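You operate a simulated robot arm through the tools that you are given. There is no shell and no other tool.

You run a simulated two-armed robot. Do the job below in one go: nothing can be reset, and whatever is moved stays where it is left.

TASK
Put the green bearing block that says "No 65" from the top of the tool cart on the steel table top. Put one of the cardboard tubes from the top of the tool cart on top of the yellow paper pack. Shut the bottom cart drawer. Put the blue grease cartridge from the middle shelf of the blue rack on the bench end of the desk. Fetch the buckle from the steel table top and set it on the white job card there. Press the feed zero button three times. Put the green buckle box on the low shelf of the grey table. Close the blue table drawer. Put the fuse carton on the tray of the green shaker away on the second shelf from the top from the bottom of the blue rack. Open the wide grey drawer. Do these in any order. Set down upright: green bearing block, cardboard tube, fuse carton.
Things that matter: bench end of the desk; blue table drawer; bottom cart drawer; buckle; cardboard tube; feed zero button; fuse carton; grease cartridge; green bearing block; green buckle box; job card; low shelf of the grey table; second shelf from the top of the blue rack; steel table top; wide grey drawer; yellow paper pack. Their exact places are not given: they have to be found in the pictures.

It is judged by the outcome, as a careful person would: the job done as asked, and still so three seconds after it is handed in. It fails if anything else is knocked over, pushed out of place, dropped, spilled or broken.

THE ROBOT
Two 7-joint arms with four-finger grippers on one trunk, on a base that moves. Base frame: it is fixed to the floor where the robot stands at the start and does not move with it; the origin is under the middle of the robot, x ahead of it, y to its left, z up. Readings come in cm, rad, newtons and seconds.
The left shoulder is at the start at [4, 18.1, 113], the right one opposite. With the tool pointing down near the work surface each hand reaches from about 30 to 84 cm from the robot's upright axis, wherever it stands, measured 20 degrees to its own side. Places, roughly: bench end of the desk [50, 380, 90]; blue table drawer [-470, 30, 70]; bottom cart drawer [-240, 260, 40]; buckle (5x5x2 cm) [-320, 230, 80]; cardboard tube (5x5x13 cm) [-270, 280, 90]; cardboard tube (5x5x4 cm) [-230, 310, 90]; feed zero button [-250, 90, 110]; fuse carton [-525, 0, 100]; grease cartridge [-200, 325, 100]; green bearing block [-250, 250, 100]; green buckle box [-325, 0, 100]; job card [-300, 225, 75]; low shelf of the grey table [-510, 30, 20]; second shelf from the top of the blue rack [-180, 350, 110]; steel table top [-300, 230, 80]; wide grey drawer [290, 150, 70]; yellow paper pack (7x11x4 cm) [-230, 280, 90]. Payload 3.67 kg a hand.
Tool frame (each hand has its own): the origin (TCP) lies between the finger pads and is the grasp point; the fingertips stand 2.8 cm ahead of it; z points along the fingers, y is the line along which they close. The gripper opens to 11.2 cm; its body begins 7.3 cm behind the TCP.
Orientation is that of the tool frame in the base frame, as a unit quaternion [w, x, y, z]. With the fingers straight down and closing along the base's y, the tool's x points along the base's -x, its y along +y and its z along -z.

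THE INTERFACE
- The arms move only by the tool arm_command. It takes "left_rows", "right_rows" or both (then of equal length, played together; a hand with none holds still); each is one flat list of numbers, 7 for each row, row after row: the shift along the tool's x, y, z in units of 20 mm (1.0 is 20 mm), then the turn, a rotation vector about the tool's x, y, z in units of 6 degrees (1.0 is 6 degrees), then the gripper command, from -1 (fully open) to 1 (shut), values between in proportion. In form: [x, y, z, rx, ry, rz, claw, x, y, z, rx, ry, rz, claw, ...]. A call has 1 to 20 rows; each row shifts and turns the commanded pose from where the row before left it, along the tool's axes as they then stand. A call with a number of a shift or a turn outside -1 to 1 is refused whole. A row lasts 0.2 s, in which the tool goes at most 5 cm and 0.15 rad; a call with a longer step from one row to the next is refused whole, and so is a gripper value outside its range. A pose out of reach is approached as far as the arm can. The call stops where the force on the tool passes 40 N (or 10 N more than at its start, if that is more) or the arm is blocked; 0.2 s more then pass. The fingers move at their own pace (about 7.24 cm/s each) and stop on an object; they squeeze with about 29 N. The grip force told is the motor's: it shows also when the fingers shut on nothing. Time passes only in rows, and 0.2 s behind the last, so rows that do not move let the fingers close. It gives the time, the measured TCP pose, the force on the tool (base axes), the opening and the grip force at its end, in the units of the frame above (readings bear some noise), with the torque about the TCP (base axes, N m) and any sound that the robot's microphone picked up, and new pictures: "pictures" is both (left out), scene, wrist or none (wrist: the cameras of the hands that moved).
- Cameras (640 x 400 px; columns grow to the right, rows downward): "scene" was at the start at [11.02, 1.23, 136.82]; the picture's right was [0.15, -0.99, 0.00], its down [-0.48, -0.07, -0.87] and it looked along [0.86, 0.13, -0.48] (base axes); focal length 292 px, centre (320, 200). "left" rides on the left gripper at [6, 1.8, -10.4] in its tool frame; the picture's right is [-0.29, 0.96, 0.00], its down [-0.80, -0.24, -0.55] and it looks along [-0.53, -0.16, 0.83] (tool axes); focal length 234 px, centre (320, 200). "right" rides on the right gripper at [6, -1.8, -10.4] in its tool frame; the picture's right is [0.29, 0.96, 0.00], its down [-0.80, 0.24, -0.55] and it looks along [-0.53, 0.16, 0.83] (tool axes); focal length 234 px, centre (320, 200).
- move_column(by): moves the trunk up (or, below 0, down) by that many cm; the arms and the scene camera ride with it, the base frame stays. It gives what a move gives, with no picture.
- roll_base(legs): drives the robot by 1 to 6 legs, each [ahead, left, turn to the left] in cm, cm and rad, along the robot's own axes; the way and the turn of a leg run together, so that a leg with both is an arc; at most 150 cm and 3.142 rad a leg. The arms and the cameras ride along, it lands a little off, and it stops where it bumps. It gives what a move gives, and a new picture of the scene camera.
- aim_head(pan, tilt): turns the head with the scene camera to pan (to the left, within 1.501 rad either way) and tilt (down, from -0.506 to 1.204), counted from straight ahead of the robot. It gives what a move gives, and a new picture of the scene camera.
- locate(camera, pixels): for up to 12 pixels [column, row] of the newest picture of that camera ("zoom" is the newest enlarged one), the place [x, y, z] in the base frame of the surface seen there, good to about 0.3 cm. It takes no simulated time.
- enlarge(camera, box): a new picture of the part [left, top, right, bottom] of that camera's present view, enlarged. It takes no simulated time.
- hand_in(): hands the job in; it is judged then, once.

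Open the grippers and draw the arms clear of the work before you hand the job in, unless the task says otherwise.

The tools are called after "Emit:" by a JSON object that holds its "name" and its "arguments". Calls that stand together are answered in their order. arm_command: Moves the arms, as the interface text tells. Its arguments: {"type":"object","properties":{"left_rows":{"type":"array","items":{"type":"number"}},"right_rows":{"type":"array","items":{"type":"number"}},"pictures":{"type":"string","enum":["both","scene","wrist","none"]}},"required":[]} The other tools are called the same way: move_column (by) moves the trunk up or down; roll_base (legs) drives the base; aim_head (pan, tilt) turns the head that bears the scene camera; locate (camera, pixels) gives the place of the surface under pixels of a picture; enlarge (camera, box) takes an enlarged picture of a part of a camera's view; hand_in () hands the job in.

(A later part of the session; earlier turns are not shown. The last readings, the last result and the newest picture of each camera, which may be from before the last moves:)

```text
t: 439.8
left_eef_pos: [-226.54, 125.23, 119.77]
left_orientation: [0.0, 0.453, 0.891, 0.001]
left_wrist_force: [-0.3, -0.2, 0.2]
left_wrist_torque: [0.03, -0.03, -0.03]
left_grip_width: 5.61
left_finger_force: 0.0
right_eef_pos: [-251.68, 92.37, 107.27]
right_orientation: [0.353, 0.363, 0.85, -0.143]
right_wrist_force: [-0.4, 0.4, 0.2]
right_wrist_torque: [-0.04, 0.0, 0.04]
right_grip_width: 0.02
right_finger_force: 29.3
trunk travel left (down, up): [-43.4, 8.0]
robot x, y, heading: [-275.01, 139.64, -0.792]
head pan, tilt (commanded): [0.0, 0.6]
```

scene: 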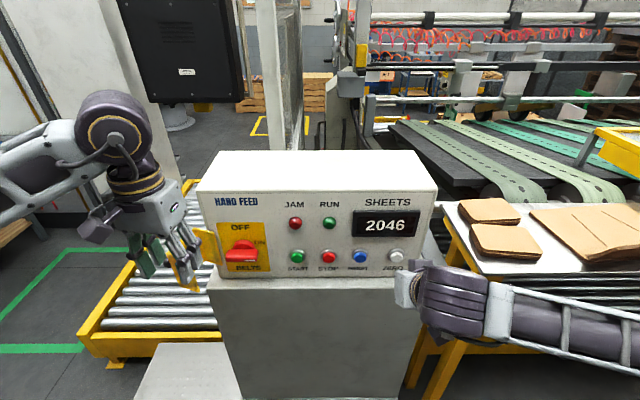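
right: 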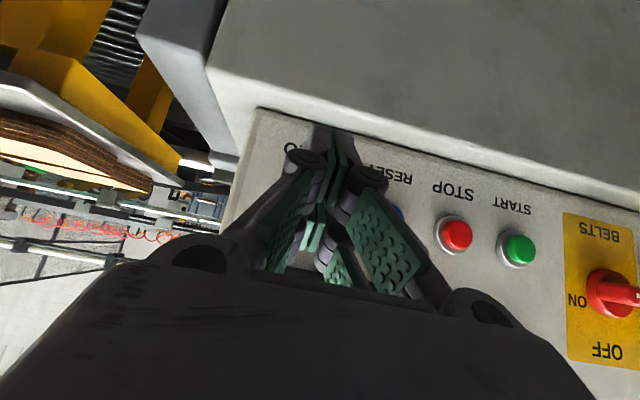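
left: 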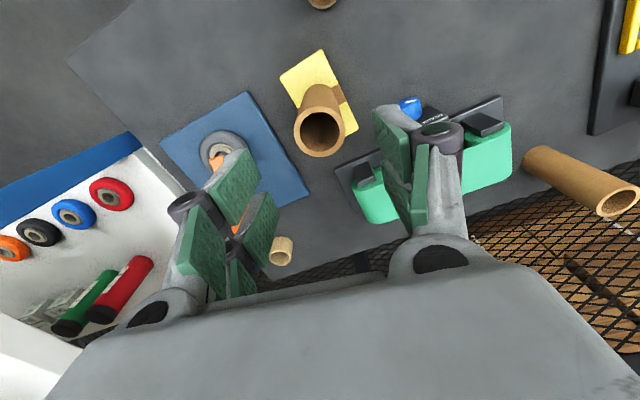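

The closed tips are level with ZERO, about 4 cm away. I advance 3 cm, then in small steps until the button gives.

Emit:
{"name": "arm_command", "arguments": {"right_rows": [-0.707, 0, 0.707, 0, 0, 0, 1, -0.354, 0, 0.354, 0, 0, 0, 1], "pictures": "none"}}

Emit:
{"name": "arm_command", "arguments": {"right_rows": [-0.106, 0, 0.106, 0, 0, 0, 1, -0.106, 0, 0.106, 0, 0, 0, 1], "pictures": "scene"}}

```text
t: 440.4
left_eef_pos: [-226.48, 125.35, 119.68]
left_orientation: [0.0, 0.454, 0.891, 0.001]
left_wrist_force: [-0.2, -0.5, -0.3]
left_wrist_torque: [0.01, -0.01, 0.02]
left_grip_width: 5.63
left_finger_force: 0.1
right_eef_pos: [-249.64, 90.13, 107.29]
right_orientation: [0.354, 0.364, 0.85, -0.143]
right_wrist_force: [0.5, -0.3, 0.5]
right_wrist_torque: [0.04, 0.04, 0.02]
right_grip_width: 0.0
right_finger_force: 28.5
trunk travel left (down, up): [-43.4, 8.0]
robot x, y, heading: [-274.89, 139.36, -0.785]
head pan, tilt (commanded): [0.0, 0.6]
```

```text
t: 441.0
left_eef_pos: [-226.32, 125.45, 119.76]
left_orientation: [0.0, 0.454, 0.891, 0.001]
left_wrist_force: [-0.2, 0.5, 0.1]
left_wrist_torque: [0.01, -0.04, 0.0]
left_grip_width: 5.63
left_finger_force: 0.1
right_eef_pos: [-249.17, 89.57, 107.17]
right_orientation: [0.353, 0.362, 0.851, -0.143]
right_wrist_force: [-0.8, -0.3, -1.0]
right_wrist_torque: [0.01, 0.0, -0.04]
right_grip_width: 0.01
right_finger_force: 29.2
trunk travel left (down, up): [-43.4, 8.0]
robot x, y, heading: [-275.13, 139.55, -0.778]
head pan, tilt (commanded): [0.0, 0.6]
```

scene: 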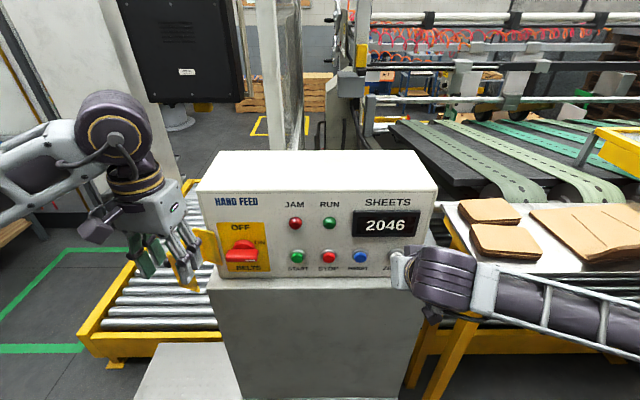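

No contact yet (s=239.5). I continue in 3 mm steps.

Emit:
{"name": "arm_command", "arguments": {"right_rows": [-0.106, 0, 0.106, 0, 0, 0, 1, -0.106, 0, 0.106, 0, 0, 0, 1, -0.106, 0, 0.106, 0, 0, 0, 1], "pictures": "none"}}

Emit:
{"name": "arm_command", "arguments": {"right_rows": [-0.106, 0, 0.106, 0, 0, 0, 1, -0.106, 0, 0.106, 0, 0, 0, 1], "pictures": "scene"}}

```text
t: 441.8
left_eef_pos: [-226.38, 125.33, 119.74]
left_orientation: [0.0, 0.453, 0.891, 0.001]
left_wrist_force: [-0.6, 1.5, -0.3]
left_wrist_torque: [0.03, -0.01, 0.0]
left_grip_width: 5.6
left_finger_force: 0.2
right_eef_pos: [-248.67, 89.01, 107.11]
right_orientation: [0.352, 0.363, 0.85, -0.144]
right_wrist_force: [-1.4, -0.4, -1.1]
right_wrist_torque: [-0.02, -0.01, 0.01]
right_grip_width: 0.0
right_finger_force: 28.5
trunk travel left (down, up): [-43.4, 8.0]
robot x, y, heading: [-275.18, 139.68, -0.787]
head pan, tilt (commanded): [0.0, 0.6]
```

```text
t: 442.4
left_eef_pos: [-226.58, 125.53, 119.84]
left_orientation: [0.001, 0.453, 0.891, 0.0]
left_wrist_force: [0.0, -0.6, 0.1]
left_wrist_torque: [0.02, 0.0, 0.01]
left_grip_width: 5.57
left_finger_force: 0.0
right_eef_pos: [-248.37, 88.64, 107.09]
right_orientation: [0.354, 0.362, 0.851, -0.142]
right_wrist_force: [-5.7, 3.9, 1.8]
right_wrist_torque: [-0.05, -0.08, -0.03]
right_grip_width: 0.61
right_finger_force: 35.5
trunk travel left (down, up): [-43.4, 8.0]
robot x, y, heading: [-275.44, 139.53, -0.783]
head pan, tilt (commanded): [0.0, 0.6]
heard: click
```

scene: 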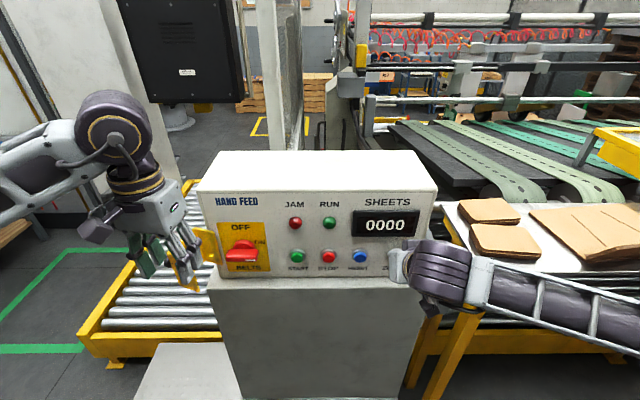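

A click was heard and the counter shows 0000: first press. I back off 1.5 cm and then press a second time.

Emit:
{"name": "arm_command", "arguments": {"right_rows": [0.3, 0, -0.3, 0, 0, 0, 1, 0.3, 0, -0.3, 0, 0, 0, 1, 0, 0, 0, 0, 0, 0, 1], "pictures": "none"}}

Emit:
{"name": "arm_command", "arguments": {"right_rows": [-0.25, 0, 0.25, 0, 0, 0, 1, -0.2, 0, 0.2, 0, 0, 0, 1, -0.075, 0, 0.075, 0, 0, 0, 1, -0.075, 0, 0.075, 0, 0, 0, 1], "pictures": "none"}}

```text
t: 443.2
left_eef_pos: [-226.41, 125.42, 119.74]
left_orientation: [0.0, 0.453, 0.891, 0.0]
left_wrist_force: [0.8, -0.1, 0.5]
left_wrist_torque: [0.01, -0.02, 0.0]
left_grip_width: 5.59
left_finger_force: 0.0
right_eef_pos: [-249.29, 89.87, 107.06]
right_orientation: [0.352, 0.363, 0.851, -0.144]
right_wrist_force: [-0.5, -0.4, 0.5]
right_wrist_torque: [-0.03, 0.01, 0.0]
right_grip_width: 0.0
right_finger_force: 35.8
trunk travel left (down, up): [-43.4, 8.0]
robot x, y, heading: [-274.99, 139.53, -0.789]
head pan, tilt (commanded): [0.0, 0.6]
```

```text
t: 444.2
left_eef_pos: [-226.55, 125.42, 119.8]
left_orientation: [0.0, 0.453, 0.891, 0.001]
left_wrist_force: [0.1, 0.5, 0.2]
left_wrist_torque: [0.01, -0.01, 0.01]
left_grip_width: 5.6
left_finger_force: 0.0
right_eef_pos: [-248.17, 88.72, 107.0]
right_orientation: [0.353, 0.362, 0.851, -0.142]
right_wrist_force: [-7.0, 6.1, -1.3]
right_wrist_torque: [0.04, 0.09, -0.02]
right_grip_width: 0.6
right_finger_force: 35.4
trunk travel left (down, up): [-43.4, 8.0]
robot x, y, heading: [-275.31, 139.57, -0.785]
head pan, tilt (commanded): [0.0, 0.6]
heard: click
```

A second click was heard. I back off and press a third time.

Emit:
{"name": "arm_command", "arguments": {"right_rows": [0.3, 0, -0.3, 0, 0, 0, 1, 0.3, 0, -0.3, 0, 0, 0, 1, 0, 0, 0, 0, 0, 0, 1], "pictures": "none"}}

Emit:
{"name": "arm_command", "arguments": {"right_rows": [-0.25, 0, 0.25, 0, 0, 0, 1, -0.2, 0, 0.2, 0, 0, 0, 1, -0.075, 0, 0.075, 0, 0, 0, 1, -0.075, 0, 0.075, 0, 0, 0, 1], "pictures": "none"}}

```text
t: 445.0
left_eef_pos: [-226.38, 125.35, 119.75]
left_orientation: [0.001, 0.453, 0.891, 0.0]
left_wrist_force: [0.3, 0.4, 0.0]
left_wrist_torque: [0.0, 0.02, 0.04]
left_grip_width: 5.59
left_finger_force: 0.1
right_eef_pos: [-249.19, 89.76, 106.98]
right_orientation: [0.353, 0.363, 0.851, -0.143]
right_wrist_force: [-0.2, 0.1, 0.5]
right_wrist_torque: [0.0, 0.0, -0.01]
right_grip_width: 0.0
right_finger_force: 36.4
trunk travel left (down, up): [-43.4, 8.0]
robot x, y, heading: [-275.32, 139.72, -0.783]
head pan, tilt (commanded): [0.0, 0.6]
```

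```text
t: 446.0
left_eef_pos: [-226.7, 125.43, 119.93]
left_orientation: [0.001, 0.453, 0.891, 0.0]
left_wrist_force: [-0.5, -0.2, -0.6]
left_wrist_torque: [0.02, -0.02, 0.02]
left_grip_width: 5.6
left_finger_force: 0.0
right_eef_pos: [-248.27, 88.62, 107.09]
right_orientation: [0.353, 0.362, 0.851, -0.142]
right_wrist_force: [-6.9, 2.8, -1.1]
right_wrist_torque: [0.01, -0.01, -0.04]
right_grip_width: 0.59
right_finger_force: 35.8
trunk travel left (down, up): [-43.4, 8.0]
robot x, y, heading: [-275.07, 139.57, -0.788]
head pan, tilt (commanded): [0.0, 0.6]
heard: click
```

Three clicks in all. I withdraw the right hand, raise it and point it down again.

Emit:
{"name": "arm_command", "arguments": {"right_rows": [0.707, 0, -0.707, 0, 0, 0, 1, 0.707, 0, -0.707, 0, 0, 0, 1, 0.707, 0, -0.707, 0, 0, 0, 0.5, -0.707, 0, -0.707, 0, 0, 0, 0, -0.707, 0, -0.707, 0, 0, 0, 0, -0.707, 0, -0.707, 0, 0, 0, 0, -0.707, 0, -0.707, 0, 0, 0, 0, -0.707, 0, -0.707, 0, 0, 0, 0, -0.707, 0, -0.707, 0, 0, 0, 0, 0, 0, 0, 0, 1, 0, 0, 0, 0, 0, 0, 1, 0, 0, 0, 0, 0, 0, 1, 0, 0, 0, 0, 0, 0, 1, 0, 0, 0, 0, 0, 0, 1, 0, 0, 0, 0, 0, 0, 1, 0, 0, 0, 0, 0, 0, 1, 0, 0, 0, 0, 0, 0, 0.5, 0, 0], "pictures": "scene"}}

```text
t: 449.6
left_eef_pos: [-226.45, 125.4, 119.77]
left_orientation: [0.0, 0.454, 0.891, 0.001]
left_wrist_force: [-0.2, 0.8, -0.1]
left_wrist_torque: [0.01, -0.02, -0.02]
left_grip_width: 5.63
left_finger_force: 0.1
right_eef_pos: [-252.34, 92.63, 118.92]
right_orientation: [0.001, 0.39, 0.921, 0.006]
right_wrist_force: [-0.6, -1.1, -0.5]
right_wrist_torque: [-0.02, 0.02, 0.0]
right_grip_width: 5.59
right_finger_force: 0.0
trunk travel left (down, up): [-43.4, 8.0]
robot x, y, heading: [-275.07, 139.33, -0.784]
head pan, tilt (commanded): [0.0, 0.6]
```

scene: 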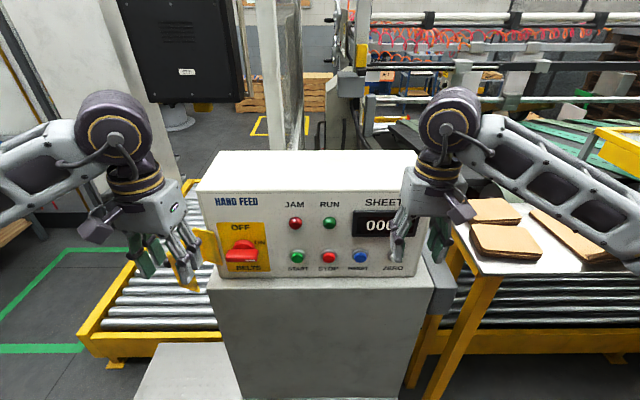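

Now I pull the right hand back a little and look right along the aisle to find the green buckle box.

Emit:
{"name": "arm_command", "arguments": {"right_rows": [1, 0, -0.5, 0, 0, 0, 0, 1, 0, -0.5, 0, 0, 0, 0, 1, 0, -0.5, 0, 0, 0, 0, 1, 0, -0.5, 0, 0, 0, 0], "pictures": "none"}}

Emit:
{"name": "aim_head", "arguments": {"pan": -1.0, "tilt": 0.45}}

Emit:
{"name": "aim_head", "arguments": {"pan": -1.5, "tilt": 0.45}}

```text
t: 450.6
left_eef_pos: [-226.54, 125.43, 119.78]
left_orientation: [0.001, 0.453, 0.891, 0.001]
left_wrist_force: [0.2, 1.1, 0.1]
left_wrist_torque: [-0.01, -0.02, 0.0]
left_grip_width: 5.6
left_finger_force: 0.1
right_eef_pos: [-257.94, 98.48, 123.19]
right_orientation: [0.002, 0.39, 0.921, 0.006]
right_wrist_force: [-1.1, 0.1, 0.4]
right_wrist_torque: [-0.01, -0.02, 0.02]
right_grip_width: 5.61
right_finger_force: 0.1
trunk travel left (down, up): [-43.4, 8.0]
robot x, y, heading: [-275.13, 139.52, -0.787]
head pan, tilt (commanded): [0.0, 0.6]
```

```text
t: 451.9
left_eef_pos: [-226.44, 125.37, 119.82]
left_orientation: [0.0, 0.454, 0.891, 0.001]
left_wrist_force: [0.6, -0.1, 0.2]
left_wrist_torque: [0.02, -0.01, 0.0]
left_grip_width: 5.57
left_finger_force: 0.0
right_eef_pos: [-257.92, 98.45, 123.17]
right_orientation: [0.001, 0.389, 0.921, 0.006]
right_wrist_force: [0.5, -0.2, -0.9]
right_wrist_torque: [0.02, 0.02, -0.02]
right_grip_width: 5.63
right_finger_force: 0.1
trunk travel left (down, up): [-43.4, 8.0]
robot x, y, heading: [-274.99, 139.27, -0.786]
head pan, tilt (commanded): [-1.0, 0.45]
```

scene: 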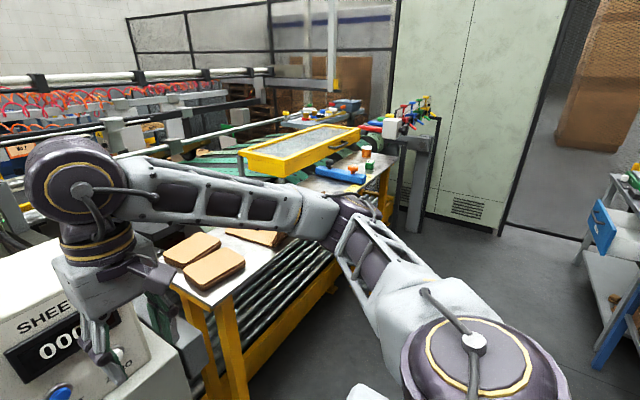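

```text
t: 452.8
left_eef_pos: [-226.4, 125.4, 119.79]
left_orientation: [0.0, 0.453, 0.891, 0.001]
left_wrist_force: [0.5, -0.1, -0.2]
left_wrist_torque: [0.01, -0.02, -0.02]
left_grip_width: 5.59
left_finger_force: 0.1
right_eef_pos: [-257.98, 98.54, 123.12]
right_orientation: [0.001, 0.39, 0.921, 0.006]
right_wrist_force: [0.2, 0.4, 0.0]
right_wrist_torque: [0.0, 0.01, -0.02]
right_grip_width: 5.61
right_finger_force: 0.1
trunk travel left (down, up): [-43.4, 8.0]
robot x, y, heading: [-274.69, 139.61, -0.782]
head pan, tilt (commanded): [-1.499, 0.45]
```

scene: 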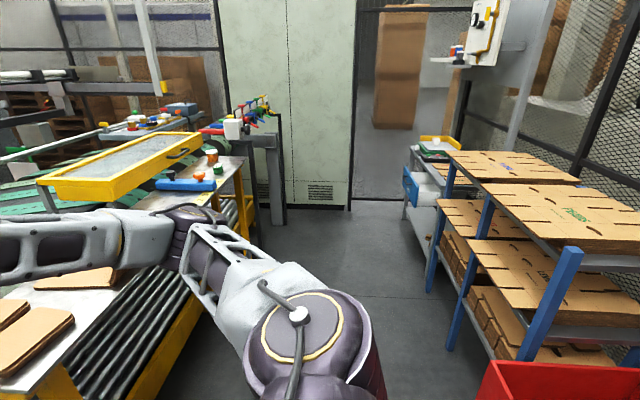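

I see the hand-feed table with small items near (210,165) and, at the end, a grey table with a blue drawer (410,190). I enlarge these parts.

Emit:
{"name": "enlarge", "arguments": {"camera": "scene", "box": [30, 80, 290, 230]}}

Emit:
{"name": "enlarge", "arguments": {"camera": "scene", "box": [370, 90, 560, 260]}}

Emit:
{"name": "locate", "arguments": {"camera": "scene", "pixels": [[212, 160], [205, 172], [185, 183], [410, 187], [440, 145], [425, 240], [300, 220], [255, 215], [450, 345], [405, 215], [240, 130], [350, 195]]}}

```text
2.46 times, centred on (160, 155) of scene
```

zoom: 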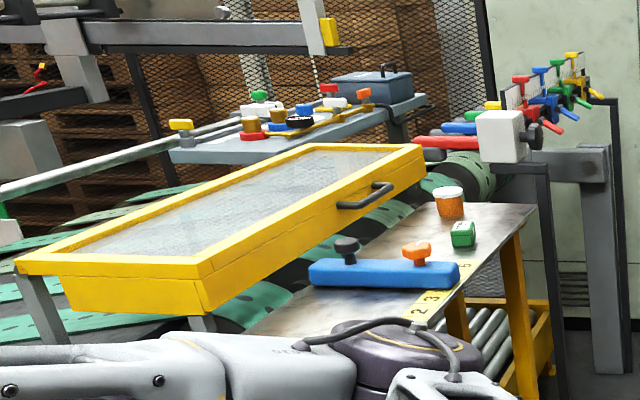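

```text
2.35 times, centred on (465, 175) of scene
```

zoom: 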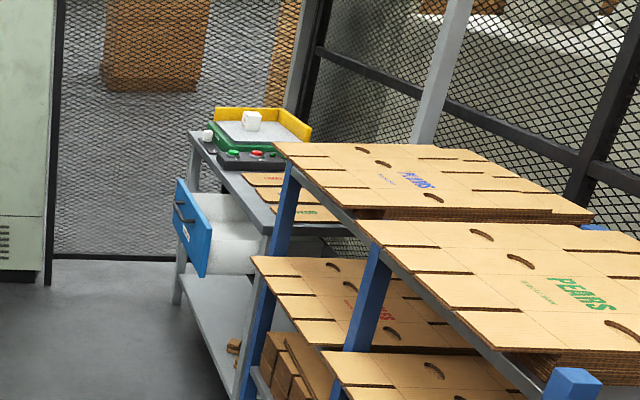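

```text
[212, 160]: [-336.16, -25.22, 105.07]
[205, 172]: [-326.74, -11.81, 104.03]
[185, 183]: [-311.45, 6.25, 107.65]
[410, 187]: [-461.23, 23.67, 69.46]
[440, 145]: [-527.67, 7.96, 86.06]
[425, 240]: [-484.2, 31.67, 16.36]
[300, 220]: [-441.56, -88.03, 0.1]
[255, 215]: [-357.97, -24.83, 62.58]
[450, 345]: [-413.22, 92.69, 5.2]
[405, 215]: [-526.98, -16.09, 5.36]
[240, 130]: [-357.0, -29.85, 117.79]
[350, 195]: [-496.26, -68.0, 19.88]
```

The green buckle box is on the hand-feed table (zoom 463,233) and the fuse carton on the green shaker at the far end. I drive right 120 cm along the aisle.

Emit:
{"name": "roll_base", "arguments": {"legs": [[0, -60, 0], [0, -60, 0]]}}

Emit:
{"name": "aim_head", "arguments": {"pan": 0.0, "tilt": 0.6}}

```text
t: 459.2
left_eef_pos: [-307.55, 43.12, 119.84]
left_orientation: [0.001, 0.447, 0.895, 0.001]
left_wrist_force: [0.6, 0.8, -0.6]
left_wrist_torque: [0.04, 0.01, 0.03]
left_grip_width: 5.59
left_finger_force: 0.0
right_eef_pos: [-338.73, 15.79, 123.12]
right_orientation: [0.0, 0.383, 0.924, 0.006]
right_wrist_force: [-0.3, -0.3, -0.1]
right_wrist_torque: [0.02, -0.01, 0.0]
right_grip_width: 5.6
right_finger_force: 0.1
trunk travel left (down, up): [-43.4, 8.0]
robot x, y, heading: [-356.65, 56.82, -0.771]
head pan, tilt (commanded): [-1.499, 0.45]
```

scene: 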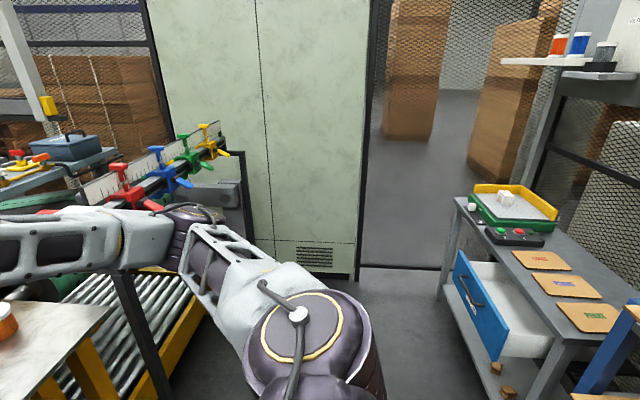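

```text
t: 460.8
left_eef_pos: [-307.63, 43.15, 119.73]
left_orientation: [0.001, 0.446, 0.895, 0.001]
left_wrist_force: [-0.3, 0.2, 0.8]
left_wrist_torque: [-0.01, 0.0, 0.0]
left_grip_width: 5.59
left_finger_force: 0.0
right_eef_pos: [-338.71, 15.77, 123.11]
right_orientation: [0.001, 0.382, 0.924, 0.006]
right_wrist_force: [-0.9, 0.0, 0.4]
right_wrist_torque: [0.01, 0.0, 0.0]
right_grip_width: 5.61
right_finger_force: 0.1
trunk travel left (down, up): [-43.4, 8.0]
robot x, y, heading: [-356.58, 56.62, -0.773]
head pan, tilt (commanded): [0.0, 0.6]
```

scene: 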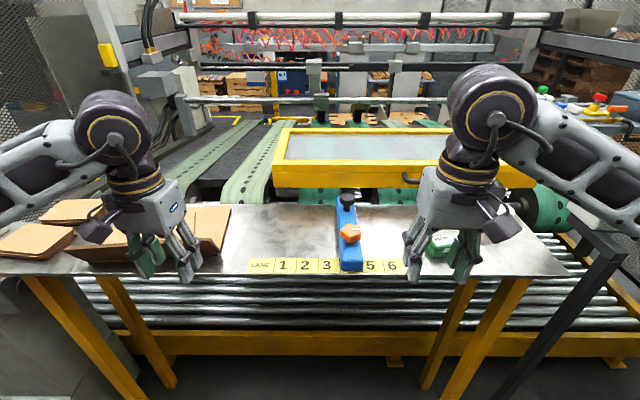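

The green box is at (440,243), partly behind my right hand. I look from a shifted angle and locate it.

Emit:
{"name": "locate", "arguments": {"camera": "scene", "pixels": [[440, 240], [432, 243], [448, 238], [440, 250], [425, 245], [345, 200], [420, 270], [500, 260], [380, 250], [330, 225]]}}

Emit:
{"name": "enlarge", "arguments": {"camera": "scene", "box": [320, 170, 560, 300]}}

Emit:
{"name": "enlarge", "arguments": {"camera": "right", "box": [0, 0, 640, 400]}}

```text
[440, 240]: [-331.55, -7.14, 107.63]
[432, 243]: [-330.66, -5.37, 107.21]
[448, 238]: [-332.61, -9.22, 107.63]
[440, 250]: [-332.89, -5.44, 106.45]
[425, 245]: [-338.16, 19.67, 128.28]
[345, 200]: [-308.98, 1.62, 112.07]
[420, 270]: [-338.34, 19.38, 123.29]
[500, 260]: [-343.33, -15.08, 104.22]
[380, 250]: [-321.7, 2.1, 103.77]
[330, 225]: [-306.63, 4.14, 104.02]
```

```text
2.67 times, centred on (440, 235) of scene
```

zoom: 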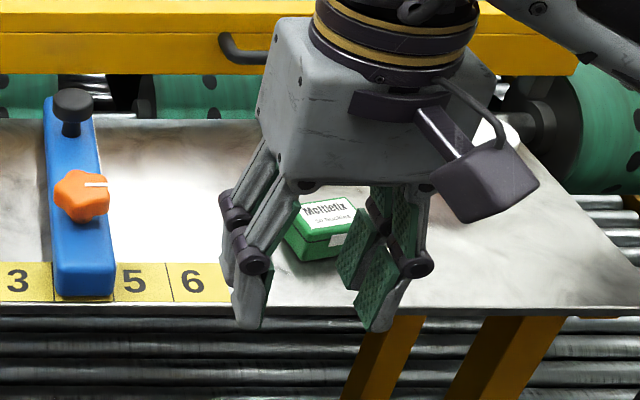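

```text
1.00 times, centred on (320, 200) of right (not enlarged: the box is as wide or as high as the picture)
```

zoom: 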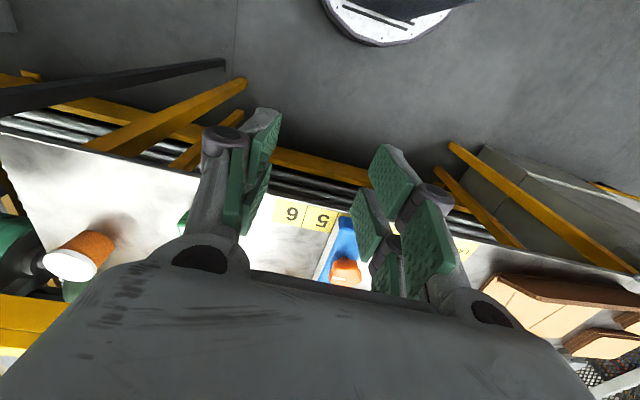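

The box (top z≈107.6, table z≈104) is rotated. I move the right hand aside to see the box fully.

Emit:
{"name": "arm_command", "arguments": {"right_rows": [0, -1, -0.5, 0, 0, 0, 0, 0, -1, -0.5, 0, 0, 0, 0, 0, -1, -0.5, 0, 0, 0, 0, 0, -1, -0.5, 0, 0, 0, 0, 0, -1, -0.5, 0, 0, 0, 0, 0, -1, -0.5, 0, 0, 0, 0, 0, -1, -0.5, 0, 0, 0, 0, 0, -1, -0.5, 0, 0, 0, 0, 0, -1, -0.5, 0, 0, 0, 0], "pictures": "scene"}}

Emit:
{"name": "aim_head", "arguments": {"pan": -0.4, "tilt": 0.7}}

```text
t: 462.8
left_eef_pos: [-307.7, 43.15, 119.82]
left_orientation: [0.001, 0.446, 0.895, 0.0]
left_wrist_force: [0.3, 0.3, 0.4]
left_wrist_torque: [-0.02, -0.01, 0.0]
left_grip_width: 5.59
left_finger_force: 0.0
right_eef_pos: [-351.7, 2.86, 132.08]
right_orientation: [0.001, 0.382, 0.924, 0.007]
right_wrist_force: [-0.7, 0.6, 0.6]
right_wrist_torque: [0.01, 0.02, -0.01]
right_grip_width: 5.58
right_finger_force: 0.1
trunk travel left (down, up): [-43.4, 8.0]
robot x, y, heading: [-356.14, 56.54, -0.766]
head pan, tilt (commanded): [0.0, 0.6]
```

scene: 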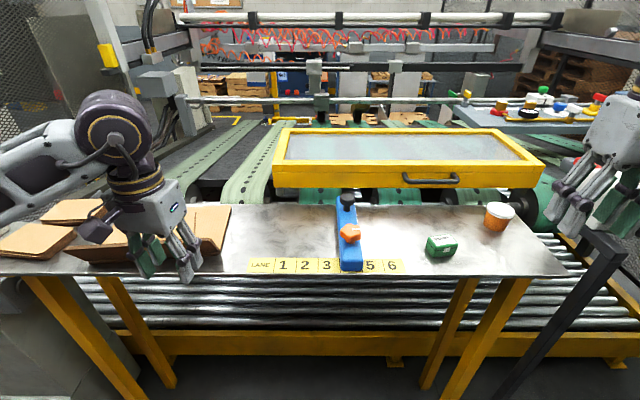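

```text
t: 463.6
left_eef_pos: [-307.66, 43.09, 119.75]
left_orientation: [0.0, 0.447, 0.895, 0.001]
left_wrist_force: [-0.3, -0.2, -0.2]
left_wrist_torque: [0.0, 0.0, 0.02]
left_grip_width: 5.59
left_finger_force: 0.0
right_eef_pos: [-351.45, 2.86, 131.93]
right_orientation: [0.0, 0.383, 0.924, 0.006]
right_wrist_force: [0.2, 0.1, 0.1]
right_wrist_torque: [-0.04, 0.0, 0.01]
right_grip_width: 5.61
right_finger_force: 0.1
trunk travel left (down, up): [-43.4, 8.0]
robot x, y, heading: [-356.83, 56.79, -0.772]
head pan, tilt (commanded): [-0.4, 0.7]
```

scene: 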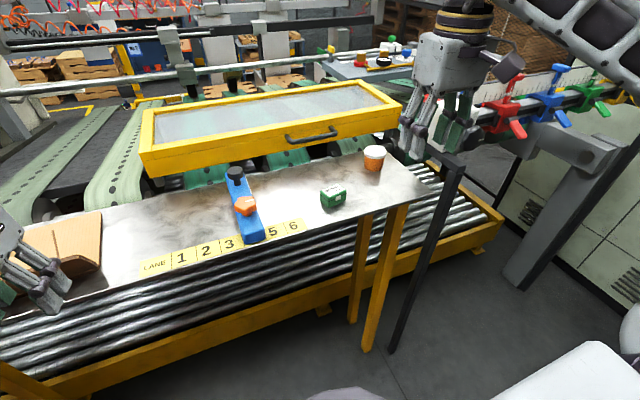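

The green box is now fully visible at (333,197). I enlarge and locate its corners.

Emit:
{"name": "enlarge", "arguments": {"camera": "scene", "box": [280, 140, 400, 230]}}

```text
4.44 times, centred on (340, 185) of scene
```

zoom: 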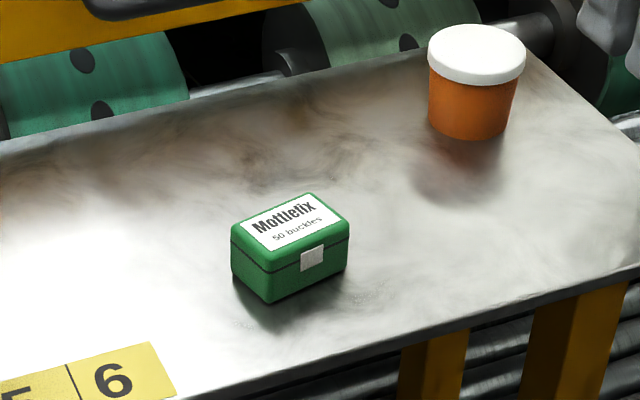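

Emit:
{"name": "locate", "arguments": {"camera": "zoom", "pixels": [[234, 228], [308, 195], [347, 228], [268, 265], [290, 230], [268, 298], [345, 265], [234, 275], [250, 330], [360, 300], [200, 250], [310, 258]]}}

```text
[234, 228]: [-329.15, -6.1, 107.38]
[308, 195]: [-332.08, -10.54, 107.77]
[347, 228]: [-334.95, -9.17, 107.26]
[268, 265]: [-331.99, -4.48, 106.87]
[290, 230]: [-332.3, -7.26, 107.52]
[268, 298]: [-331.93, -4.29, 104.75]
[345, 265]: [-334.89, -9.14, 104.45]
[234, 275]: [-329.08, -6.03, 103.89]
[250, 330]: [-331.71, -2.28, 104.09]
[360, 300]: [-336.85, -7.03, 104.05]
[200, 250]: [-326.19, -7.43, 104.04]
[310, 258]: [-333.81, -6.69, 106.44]
```

The box is 5.4 × 3.3 × 3.6 cm, long side heading 57°, centred (−332.05,−7.5). I check how near the yellow tray and orange can are.

Emit:
{"name": "locate", "arguments": {"camera": "scene", "pixels": [[312, 140], [330, 125], [260, 165], [290, 150], [350, 125], [373, 150], [373, 170], [330, 145], [245, 207], [395, 115]]}}

```text
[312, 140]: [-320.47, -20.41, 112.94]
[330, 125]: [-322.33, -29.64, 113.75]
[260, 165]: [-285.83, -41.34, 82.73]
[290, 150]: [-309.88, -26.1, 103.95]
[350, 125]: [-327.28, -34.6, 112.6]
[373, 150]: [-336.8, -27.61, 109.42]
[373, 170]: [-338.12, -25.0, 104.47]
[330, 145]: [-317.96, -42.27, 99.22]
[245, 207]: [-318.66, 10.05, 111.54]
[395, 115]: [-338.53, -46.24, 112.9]
```

The tray handle (s=212) and the can (n=−258) are clear of the grasp. I bring the right hand above the box.

Emit:
{"name": "arm_command", "arguments": {"right_rows": [-0.96, 0.29, 0, 0, 0, 0, -0.45, -0.96, 0.29, 0, 0, 0, 0, -0.45, -0.96, 0.29, 0, 0, 0, 0, -0.45, -0.96, 0.29, 0, 0, 0, 0, -0.45, -0.96, 0.29, 0, 0, 0, 0, -0.45, -0.96, 0.29, 0, 0, 0, 0, -0.45, -0.96, 0.29, 0, 0, 0, 0, -0.45, -0.96, 0.29, 0, 0, 0, 0, -0.45, -0.96, 0.29, 0, 0, 0, 0, -0.45, -0.96, 0.29, 0, 0, 0, 0, -0.45, -0.96, 0.29, 0, 0, 0, 0, -0.45, 0, 0, 0, 0, 0, -1, -0.45, 0, 0, 0, 0, 0, -1, -0.45, 0, 0, 1, 0, 0, 0, -0.45, 0, 0, 1, 0, 0, 0, -0.45, 0, 0, 1, 0, 0, 0, -0.45, 0, 0, 1, 0, 0, 0, -0.45], "pictures": "both"}}

```text
t: 467.2
left_eef_pos: [-307.64, 43.06, 119.77]
left_orientation: [0.001, 0.446, 0.895, 0.0]
left_wrist_force: [-0.5, 0.5, -1.2]
left_wrist_torque: [-0.02, -0.01, -0.01]
left_grip_width: 5.61
left_finger_force: 0.1
right_eef_pos: [-331.87, -7.59, 123.78]
right_orientation: [0.001, 0.284, 0.959, 0.007]
right_wrist_force: [-0.1, 0.1, -0.6]
right_wrist_torque: [0.01, -0.02, 0.02]
right_grip_width: 8.12
right_finger_force: 0.1
trunk travel left (down, up): [-43.4, 8.0]
robot x, y, heading: [-356.48, 56.37, -0.77]
head pan, tilt (commanded): [-0.4, 0.7]
```

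scene: 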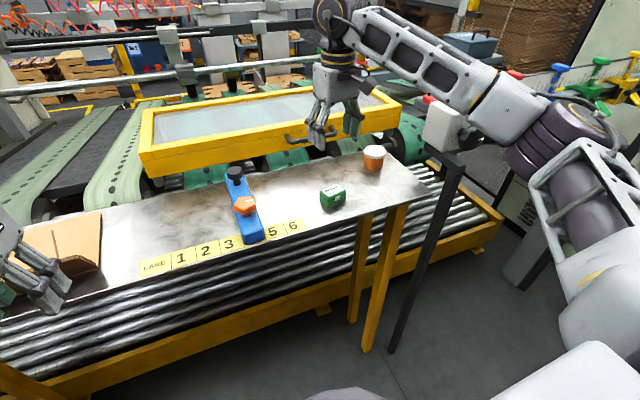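
right: 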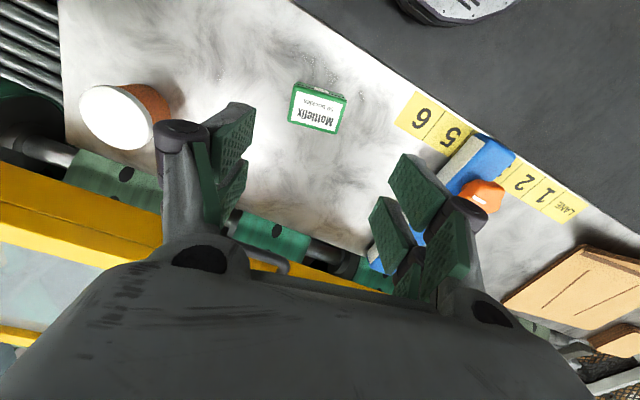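

I verify the box's top from the wrist camera.

Emit:
{"name": "locate", "arguments": {"camera": "right", "pixels": [[294, 84], [346, 98], [338, 132], [289, 118], [318, 108]]}}

```text
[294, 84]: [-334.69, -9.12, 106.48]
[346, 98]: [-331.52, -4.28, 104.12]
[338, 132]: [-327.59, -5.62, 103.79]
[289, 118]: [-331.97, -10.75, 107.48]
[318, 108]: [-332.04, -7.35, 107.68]
```

Box centre (−332.0,−7.4) is under the TCP. I descend and close on its long sides.

Emit:
{"name": "arm_command", "arguments": {"right_rows": [0, 0, 1, 0, 0, 0, -0.45, 0, 0, 1, 0, 0, 0, -0.45, 0, 0, 1, 0, 0, 0, -0.45, 0, 0, 1, 0, 0, 0, -0.45, 0, 0, 1, 0, 0, 0, -0.45, 0, 0, 1, 0, 0, 0, -0.45, 0, 0, 1, 0, 0, 0, -0.45, 0, 0, 1, 0, 0, 0, -0.45, 0, 0, 0.3, 0, 0, 0, -0.45, 0, 0, 0, 0, 0, 0, 1, 0, 0, 0, 0, 0, 0, 1, 0, 0, 0, 0, 0, 0, 1], "pictures": "wrist"}}

```text
t: 469.9
left_eef_pos: [-307.63, 43.13, 119.69]
left_orientation: [0.0, 0.446, 0.895, 0.001]
left_wrist_force: [0.2, 0.2, -0.2]
left_wrist_torque: [0.0, -0.03, -0.01]
left_grip_width: 5.59
left_finger_force: 0.1
right_eef_pos: [-331.91, -7.26, 107.18]
right_orientation: [0.001, 0.285, 0.959, 0.007]
right_wrist_force: [0.0, 0.0, -0.8]
right_wrist_torque: [-0.01, -0.01, 0.02]
right_grip_width: 5.99
right_finger_force: 29.0
trunk travel left (down, up): [-43.4, 8.0]
robot x, y, heading: [-356.38, 56.82, -0.77]
head pan, tilt (commanded): [-0.4, 0.7]
```

right: 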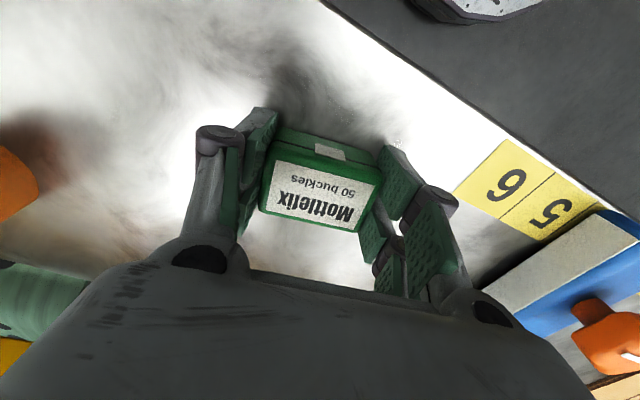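

The box is gripped (6.0 cm). I lift it and draw it back, then look at the grey table at the end of the aisle.

Emit:
{"name": "arm_command", "arguments": {"right_rows": [0, 0, -1, 0, 0, 0, 1, 0, 0, -1, 0, 0, 0, 1, 0, 0, -1, 0, 0, 0, 1, 0, 0, -1, 0, 0, 0, 1, 0, 0, -1, 0, 0, 0, 1, 0, 0, -1, 0, 0, 0, 1, 0, 0, -1, 0, 0, 0, 1, 1, 0, -0.5, 0, 0, 0, 1, 1, 0, -0.5, 0, 0, 0, 1, 1, 0, 0, 0, 0, 0, 1, 1, 0, 0, 0, 0, 0, 1, 1, 0, 0, 0, 0, 0, 1, 1, 0, 0, 0, 0, 0, 1, 1, 0, 0, 0, 0, 0, 1, 1, 0, 0, 0, 0, 0, 1, 1, 0, 0, 0, 0, 0, 1, 1, 0, 0, 0, 0, 0, 1], "pictures": "none"}}

Emit:
{"name": "aim_head", "arguments": {"pan": -1.5, "tilt": 0.5}}

```text
t: 473.4
left_eef_pos: [-307.82, 43.19, 119.97]
left_orientation: [0.001, 0.447, 0.895, 0.0]
left_wrist_force: [-0.6, -0.3, 0.0]
left_wrist_torque: [-0.01, -0.02, -0.01]
left_grip_width: 5.59
left_finger_force: 0.1
right_eef_pos: [-348.88, 3.62, 123.39]
right_orientation: [0.003, 0.283, 0.959, 0.007]
right_wrist_force: [-0.4, -0.1, -1.4]
right_wrist_torque: [0.01, 0.02, 0.0]
right_grip_width: 5.98
right_finger_force: 28.4
trunk travel left (down, up): [-43.4, 8.0]
robot x, y, heading: [-356.44, 56.74, -0.768]
head pan, tilt (commanded): [-0.4, 0.7]
```

```text
t: 474.8
left_eef_pos: [-307.62, 43.24, 119.74]
left_orientation: [0.0, 0.447, 0.895, 0.001]
left_wrist_force: [0.3, 0.1, 0.4]
left_wrist_torque: [0.01, -0.03, 0.01]
left_grip_width: 5.59
left_finger_force: 0.1
right_eef_pos: [-348.73, 3.56, 123.22]
right_orientation: [0.002, 0.284, 0.959, 0.007]
right_wrist_force: [0.0, -0.1, -2.1]
right_wrist_torque: [0.0, 0.01, 0.02]
right_grip_width: 5.96
right_finger_force: 29.1
trunk travel left (down, up): [-43.4, 8.0]
robot x, y, heading: [-356.63, 56.54, -0.768]
head pan, tilt (commanded): [-1.499, 0.499]
```

scene: 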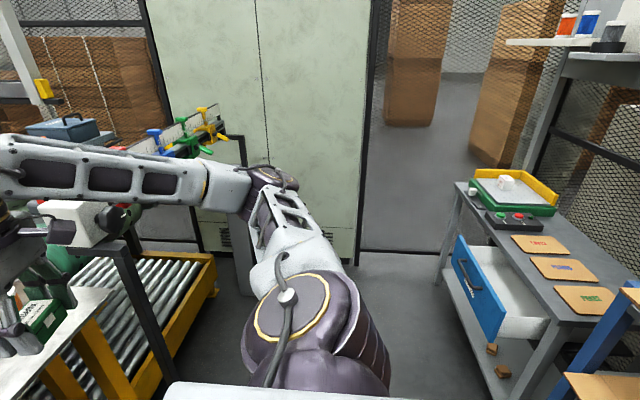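

The grey table stands on the right side with its blue drawer open toward the aisle. I locate its parts.

Emit:
{"name": "locate", "arguments": {"camera": "scene", "pixels": [[480, 290], [462, 275], [497, 315], [455, 195], [560, 250], [535, 340], [500, 390], [470, 330], [507, 183], [515, 205], [300, 330], [480, 370]]}}

Emit:
{"name": "enlarge", "arguments": {"camera": "scene", "box": [420, 150, 640, 400]}}

```text
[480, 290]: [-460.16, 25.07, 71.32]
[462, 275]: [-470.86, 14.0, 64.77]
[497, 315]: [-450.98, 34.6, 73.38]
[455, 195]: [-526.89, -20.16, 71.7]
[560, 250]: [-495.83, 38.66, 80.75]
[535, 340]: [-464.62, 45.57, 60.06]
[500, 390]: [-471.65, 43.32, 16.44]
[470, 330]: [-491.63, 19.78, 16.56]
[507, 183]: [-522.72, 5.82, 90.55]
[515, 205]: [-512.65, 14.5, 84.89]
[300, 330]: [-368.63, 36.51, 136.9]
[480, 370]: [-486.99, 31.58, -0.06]
```

```text
1.60 times, centred on (530, 275) of scene
```

zoom: 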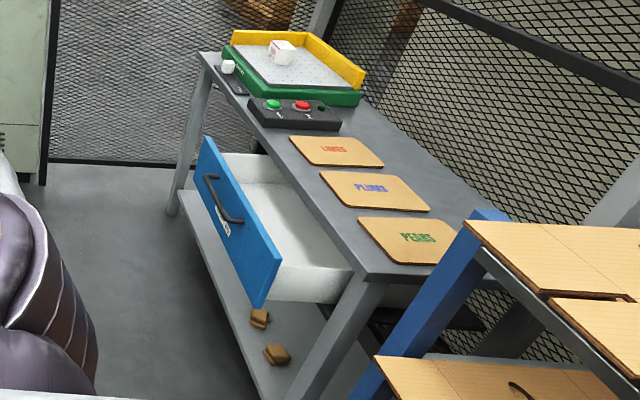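

The table's front is at s≈358, drawer face out at s≈343 (z≈64–74), low shelf at z=16.5. I turn around to face that side and drive to the table.

Emit:
{"name": "roll_base", "arguments": {"legs": [[-4, 0, 0], [0, 0, 1.57], [0, 0, 1.55]]}}

Emit:
{"name": "aim_head", "arguments": {"pan": 0.9, "tilt": 0.6}}

```text
t: 484.0
left_eef_pos: [-407.75, 74.14, 119.71]
left_orientation: [0.0, 0.889, -0.458, 0.0]
left_wrist_force: [-0.3, 0.5, -0.4]
left_wrist_torque: [-0.04, 0.0, -0.02]
left_grip_width: 5.59
left_finger_force: 0.0
right_eef_pos: [-365.5, 112.63, 123.26]
right_orientation: [0.007, 0.955, -0.297, -0.001]
right_wrist_force: [-0.9, -0.3, -1.9]
right_wrist_torque: [0.02, -0.03, 0.01]
right_grip_width: 5.98
right_finger_force: 28.7
trunk travel left (down, up): [-43.4, 8.0]
robot x, y, heading: [-359.01, 59.1, 2.343]
head pan, tilt (commanded): [-1.499, 0.499]
```

scene: 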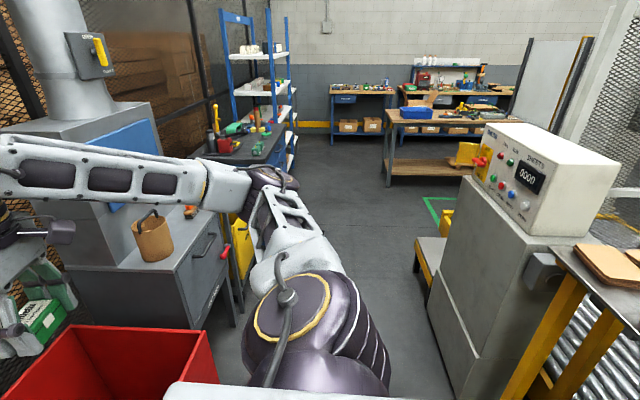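

```text
t: 486.2
left_eef_pos: [-407.8, 74.2, 119.74]
left_orientation: [0.0, 0.889, -0.459, 0.0]
left_wrist_force: [0.2, 0.2, -0.5]
left_wrist_torque: [0.0, 0.02, 0.05]
left_grip_width: 5.59
left_finger_force: 0.0
right_eef_pos: [-365.6, 112.64, 123.35]
right_orientation: [0.007, 0.954, -0.298, -0.001]
right_wrist_force: [0.0, 0.7, -1.5]
right_wrist_torque: [-0.01, -0.02, 0.0]
right_grip_width: 5.97
right_finger_force: 29.1
trunk travel left (down, up): [-43.4, 8.0]
robot x, y, heading: [-359.37, 59.16, 2.344]
head pan, tilt (commanded): [0.901, 0.6]
```

scene: 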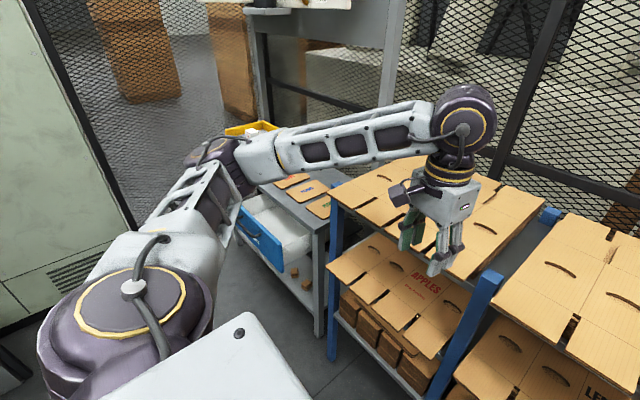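

Facing the right way now with the box in my right hand. I drive left 85 cm toward the grey table.

Emit:
{"name": "roll_base", "arguments": {"legs": [[0, 85, 0.012]]}}

Emit:
{"name": "aim_head", "arguments": {"pan": 0.2, "tilt": 0.8}}

```text
t: 491.0
left_eef_pos: [-471.01, 12.34, 119.75]
left_orientation: [0.0, 0.888, -0.459, 0.0]
left_wrist_force: [0.0, -0.3, -0.3]
left_wrist_torque: [0.06, 0.0, -0.01]
left_grip_width: 5.6
left_finger_force: 0.0
right_eef_pos: [-428.69, 50.95, 123.22]
right_orientation: [0.006, 0.955, -0.297, -0.002]
right_wrist_force: [0.1, 0.2, -0.9]
right_wrist_torque: [0.03, 0.04, 0.02]
right_grip_width: 5.99
right_finger_force: 29.2
trunk travel left (down, up): [-43.4, 8.0]
robot x, y, heading: [-422.7, -2.68, 2.346]
head pan, tilt (commanded): [0.901, 0.6]
```

scene: 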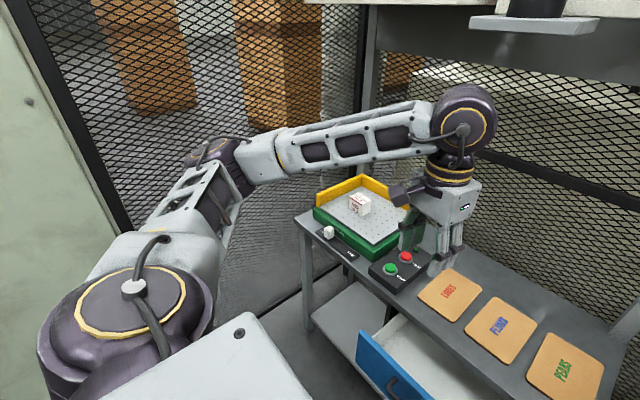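

```text
t: 492.1
left_eef_pos: [-470.97, 12.4, 119.7]
left_orientation: [0.001, 0.889, -0.458, -0.001]
left_wrist_force: [-0.7, -0.3, 0.6]
left_wrist_torque: [0.01, -0.01, -0.01]
left_grip_width: 5.6
left_finger_force: 0.0
right_eef_pos: [-428.75, 50.86, 123.21]
right_orientation: [0.007, 0.955, -0.298, -0.001]
right_wrist_force: [-0.9, -0.2, -2.1]
right_wrist_torque: [-0.02, 0.01, -0.02]
right_grip_width: 5.99
right_finger_force: 28.8
trunk travel left (down, up): [-43.4, 8.0]
robot x, y, heading: [-423.05, -1.98, 2.342]
head pan, tilt (commanded): [0.201, 0.799]
```

scene: 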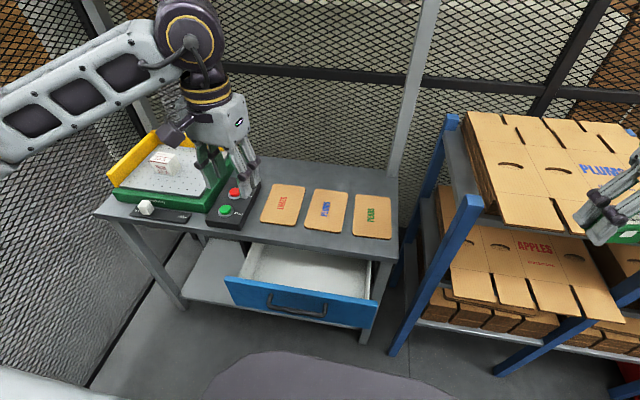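

The open blue drawer is straight ahead at (300,305); the fuse carton is on the green shaker at (163,162). I locate the drawer front and its handle.

Emit:
{"name": "locate", "arguments": {"camera": "scene", "pixels": [[240, 295], [260, 300], [297, 313], [275, 305], [320, 315], [345, 315], [365, 320], [300, 303], [230, 285], [310, 250], [350, 235], [240, 225]]}}

Emit:
{"name": "enlarge", "arguments": {"camera": "scene", "box": [190, 220, 410, 350]}}

```text
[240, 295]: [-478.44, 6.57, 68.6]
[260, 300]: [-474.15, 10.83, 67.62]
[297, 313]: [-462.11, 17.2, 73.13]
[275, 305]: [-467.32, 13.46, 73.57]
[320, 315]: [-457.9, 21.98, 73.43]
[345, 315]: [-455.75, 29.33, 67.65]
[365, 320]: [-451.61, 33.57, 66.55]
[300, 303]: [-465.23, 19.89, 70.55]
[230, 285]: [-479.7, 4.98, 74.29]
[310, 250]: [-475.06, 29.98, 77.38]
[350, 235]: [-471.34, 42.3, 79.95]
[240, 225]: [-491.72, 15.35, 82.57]
```

```text
2.91 times, centred on (300, 285) of scene
```

zoom: 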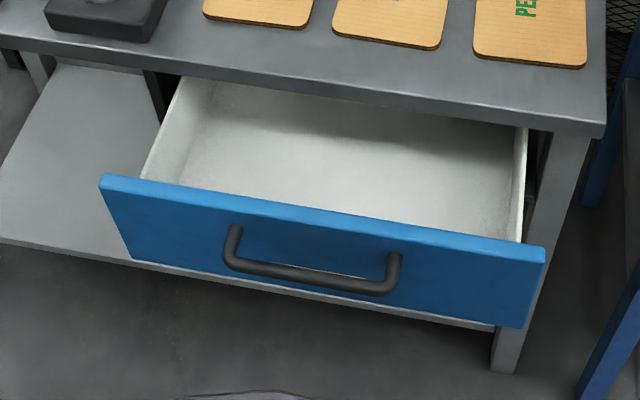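

The drawer face is at s=343 from n=−337 to −293, handle bar at z≈73, n −321…−308. I back up 14 cm, shift left 5 cm, and lower the trunk to push left of the handle.

Emit:
{"name": "roll_base", "arguments": {"legs": [[-14, 5, 0.012]]}}

Emit:
{"name": "move_column", "arguments": {"by": -24}}

Emit:
{"name": "aim_head", "arguments": {"pan": 0.2, "tilt": 0.8}}

```text
t: 493.4
left_eef_pos: [-465.45, -0.94, 119.66]
left_orientation: [0.002, 0.891, -0.453, 0.0]
left_wrist_force: [0.7, 0.3, -0.6]
left_wrist_torque: [-0.03, 0.0, 0.0]
left_grip_width: 5.6
left_finger_force: 0.1
right_eef_pos: [-423.69, 38.11, 123.17]
right_orientation: [0.006, 0.957, -0.291, 0.0]
right_wrist_force: [-0.4, 0.1, -2.2]
right_wrist_torque: [-0.05, -0.02, -0.01]
right_grip_width: 5.99
right_finger_force: 29.2
trunk travel left (down, up): [-43.4, 8.0]
robot x, y, heading: [-416.79, -14.92, 2.354]
head pan, tilt (commanded): [0.201, 0.799]
```

scene: 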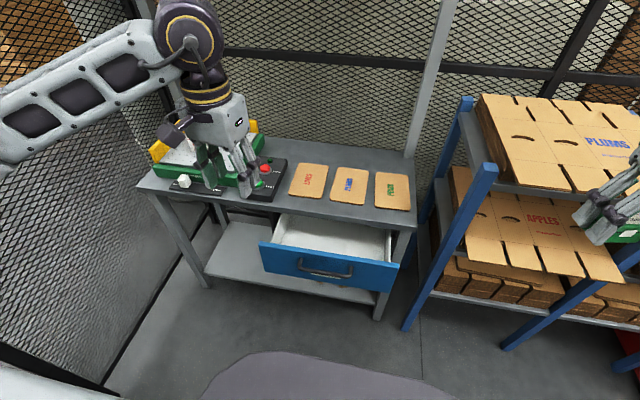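

```text
t: 495.9
left_eef_pos: [-465.35, -1.08, 95.85]
left_orientation: [0.0, 0.891, -0.453, -0.001]
left_wrist_force: [0.0, 0.4, 0.1]
left_wrist_torque: [-0.01, -0.01, 0.0]
left_grip_width: 5.63
left_finger_force: 0.1
right_eef_pos: [-423.62, 37.95, 99.33]
right_orientation: [0.007, 0.957, -0.292, -0.001]
right_wrist_force: [0.4, -1.2, -2.0]
right_wrist_torque: [0.01, -0.04, 0.01]
right_grip_width: 5.99
right_finger_force: 29.0
trunk travel left (down, up): [-19.4, 32.0]
robot x, y, heading: [-417.1, -15.46, 2.361]
head pan, tilt (commanded): [0.201, 0.799]
```

```text
t: 496.5
left_eef_pos: [-465.24, -1.12, 95.79]
left_orientation: [0.001, 0.892, -0.453, 0.0]
left_wrist_force: [0.9, 0.7, 0.2]
left_wrist_torque: [0.0, -0.02, -0.01]
left_grip_width: 5.6
left_finger_force: 0.0
right_eef_pos: [-423.53, 37.79, 99.37]
right_orientation: [0.006, 0.956, -0.292, -0.001]
right_wrist_force: [-0.8, 0.3, -1.6]
right_wrist_torque: [-0.03, -0.02, 0.01]
right_grip_width: 5.97
right_finger_force: 28.4
trunk travel left (down, up): [-19.4, 32.0]
robot x, y, heading: [-416.83, -15.41, 2.354]
head pan, tilt (commanded): [0.201, 0.799]
```

scene: 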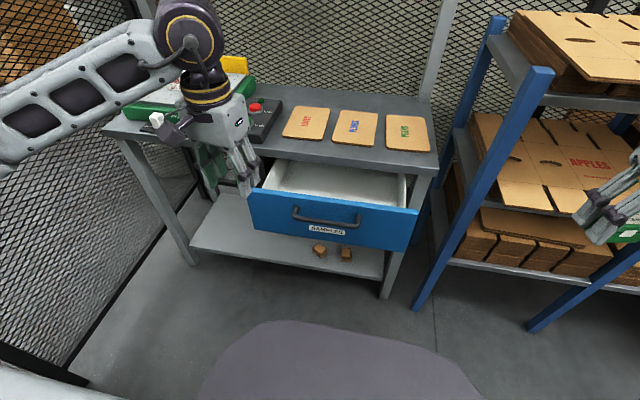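

I close the left fingers, lower the hand in front of the drawer left of the handle, and tilt it 30° forward.

Emit:
{"name": "arm_command", "arguments": {"left_rows": [-0.5, 0, 1, 0, 0, 0, 1, -0.5, 0, 1, 0, 0, 0, 1, -0.5, 0, 1, 0, 0, 0, 1, -0.5, 0, 1, 0, 0, 0, 1, -0.5, 0, 1, 0, 0, 0, 1, -0.5, 0, 1, 0, 0, 0, 1, -0.5, 0, 1, 0, 0, 0, 1, 0, 0, 0, 0, -1, 0, 1, 0, 0, 0, 0, -1, 0, 1, 0, 0, 0, 0, -1, 0, 1, 0, 0, 0, 0, -1, 0, 1, 0, 0, 0, 0, -1, 0, 1], "pictures": "none"}}

Emit:
{"name": "arm_command", "arguments": {"left_rows": [0.5, 0, 0.866, 0, 0, 0, 1, 0.5, 0, 0.866, 0, 0, 0, 1, 0.5, 0, 0.866, 0, 0, 0, 1, 0.5, 0, 0.866, 0, 0, 0, 1, 0.5, 0, 0.866, 0, 0, 0, 1, 0.3, 0, 0.52, 0, 0, 0, 1], "pictures": "scene"}}

```text
t: 499.1
left_eef_pos: [-469.65, 4.47, 81.85]
left_orientation: [-0.117, 0.861, -0.438, -0.231]
left_wrist_force: [0.5, -1.1, -0.1]
left_wrist_torque: [0.02, 0.03, 0.01]
left_grip_width: 0.0
left_finger_force: 29.0
right_eef_pos: [-423.61, 37.84, 99.37]
right_orientation: [0.007, 0.956, -0.292, -0.001]
right_wrist_force: [-0.3, 0.5, -1.4]
right_wrist_torque: [-0.01, 0.0, -0.01]
right_grip_width: 5.96
right_finger_force: 29.2
trunk travel left (down, up): [-19.4, 32.0]
robot x, y, heading: [-416.84, -15.17, 2.359]
head pan, tilt (commanded): [0.201, 0.799]
```

```text
t: 500.5
left_eef_pos: [-469.56, 4.38, 70.59]
left_orientation: [-0.117, 0.861, -0.439, -0.23]
left_wrist_force: [0.1, 0.1, 0.0]
left_wrist_torque: [0.01, -0.01, -0.02]
left_grip_width: 0.0
left_finger_force: 29.5
right_eef_pos: [-423.66, 37.84, 99.36]
right_orientation: [0.006, 0.957, -0.291, -0.001]
right_wrist_force: [-0.1, 0.2, -1.8]
right_wrist_torque: [-0.01, -0.04, -0.05]
right_grip_width: 5.96
right_finger_force: 29.1
trunk travel left (down, up): [-19.4, 32.0]
robot x, y, heading: [-416.89, -15.53, 2.357]
head pan, tilt (commanded): [0.201, 0.799]
```

scene: 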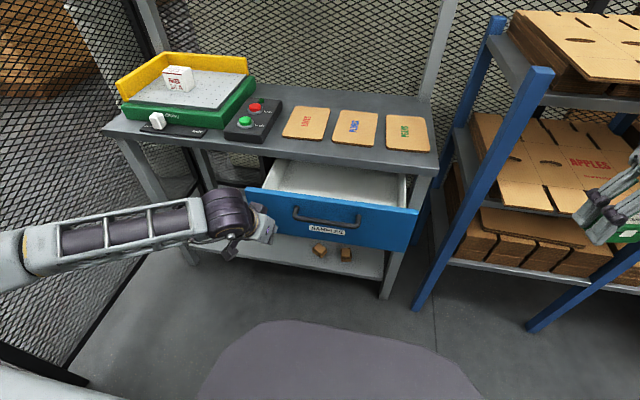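

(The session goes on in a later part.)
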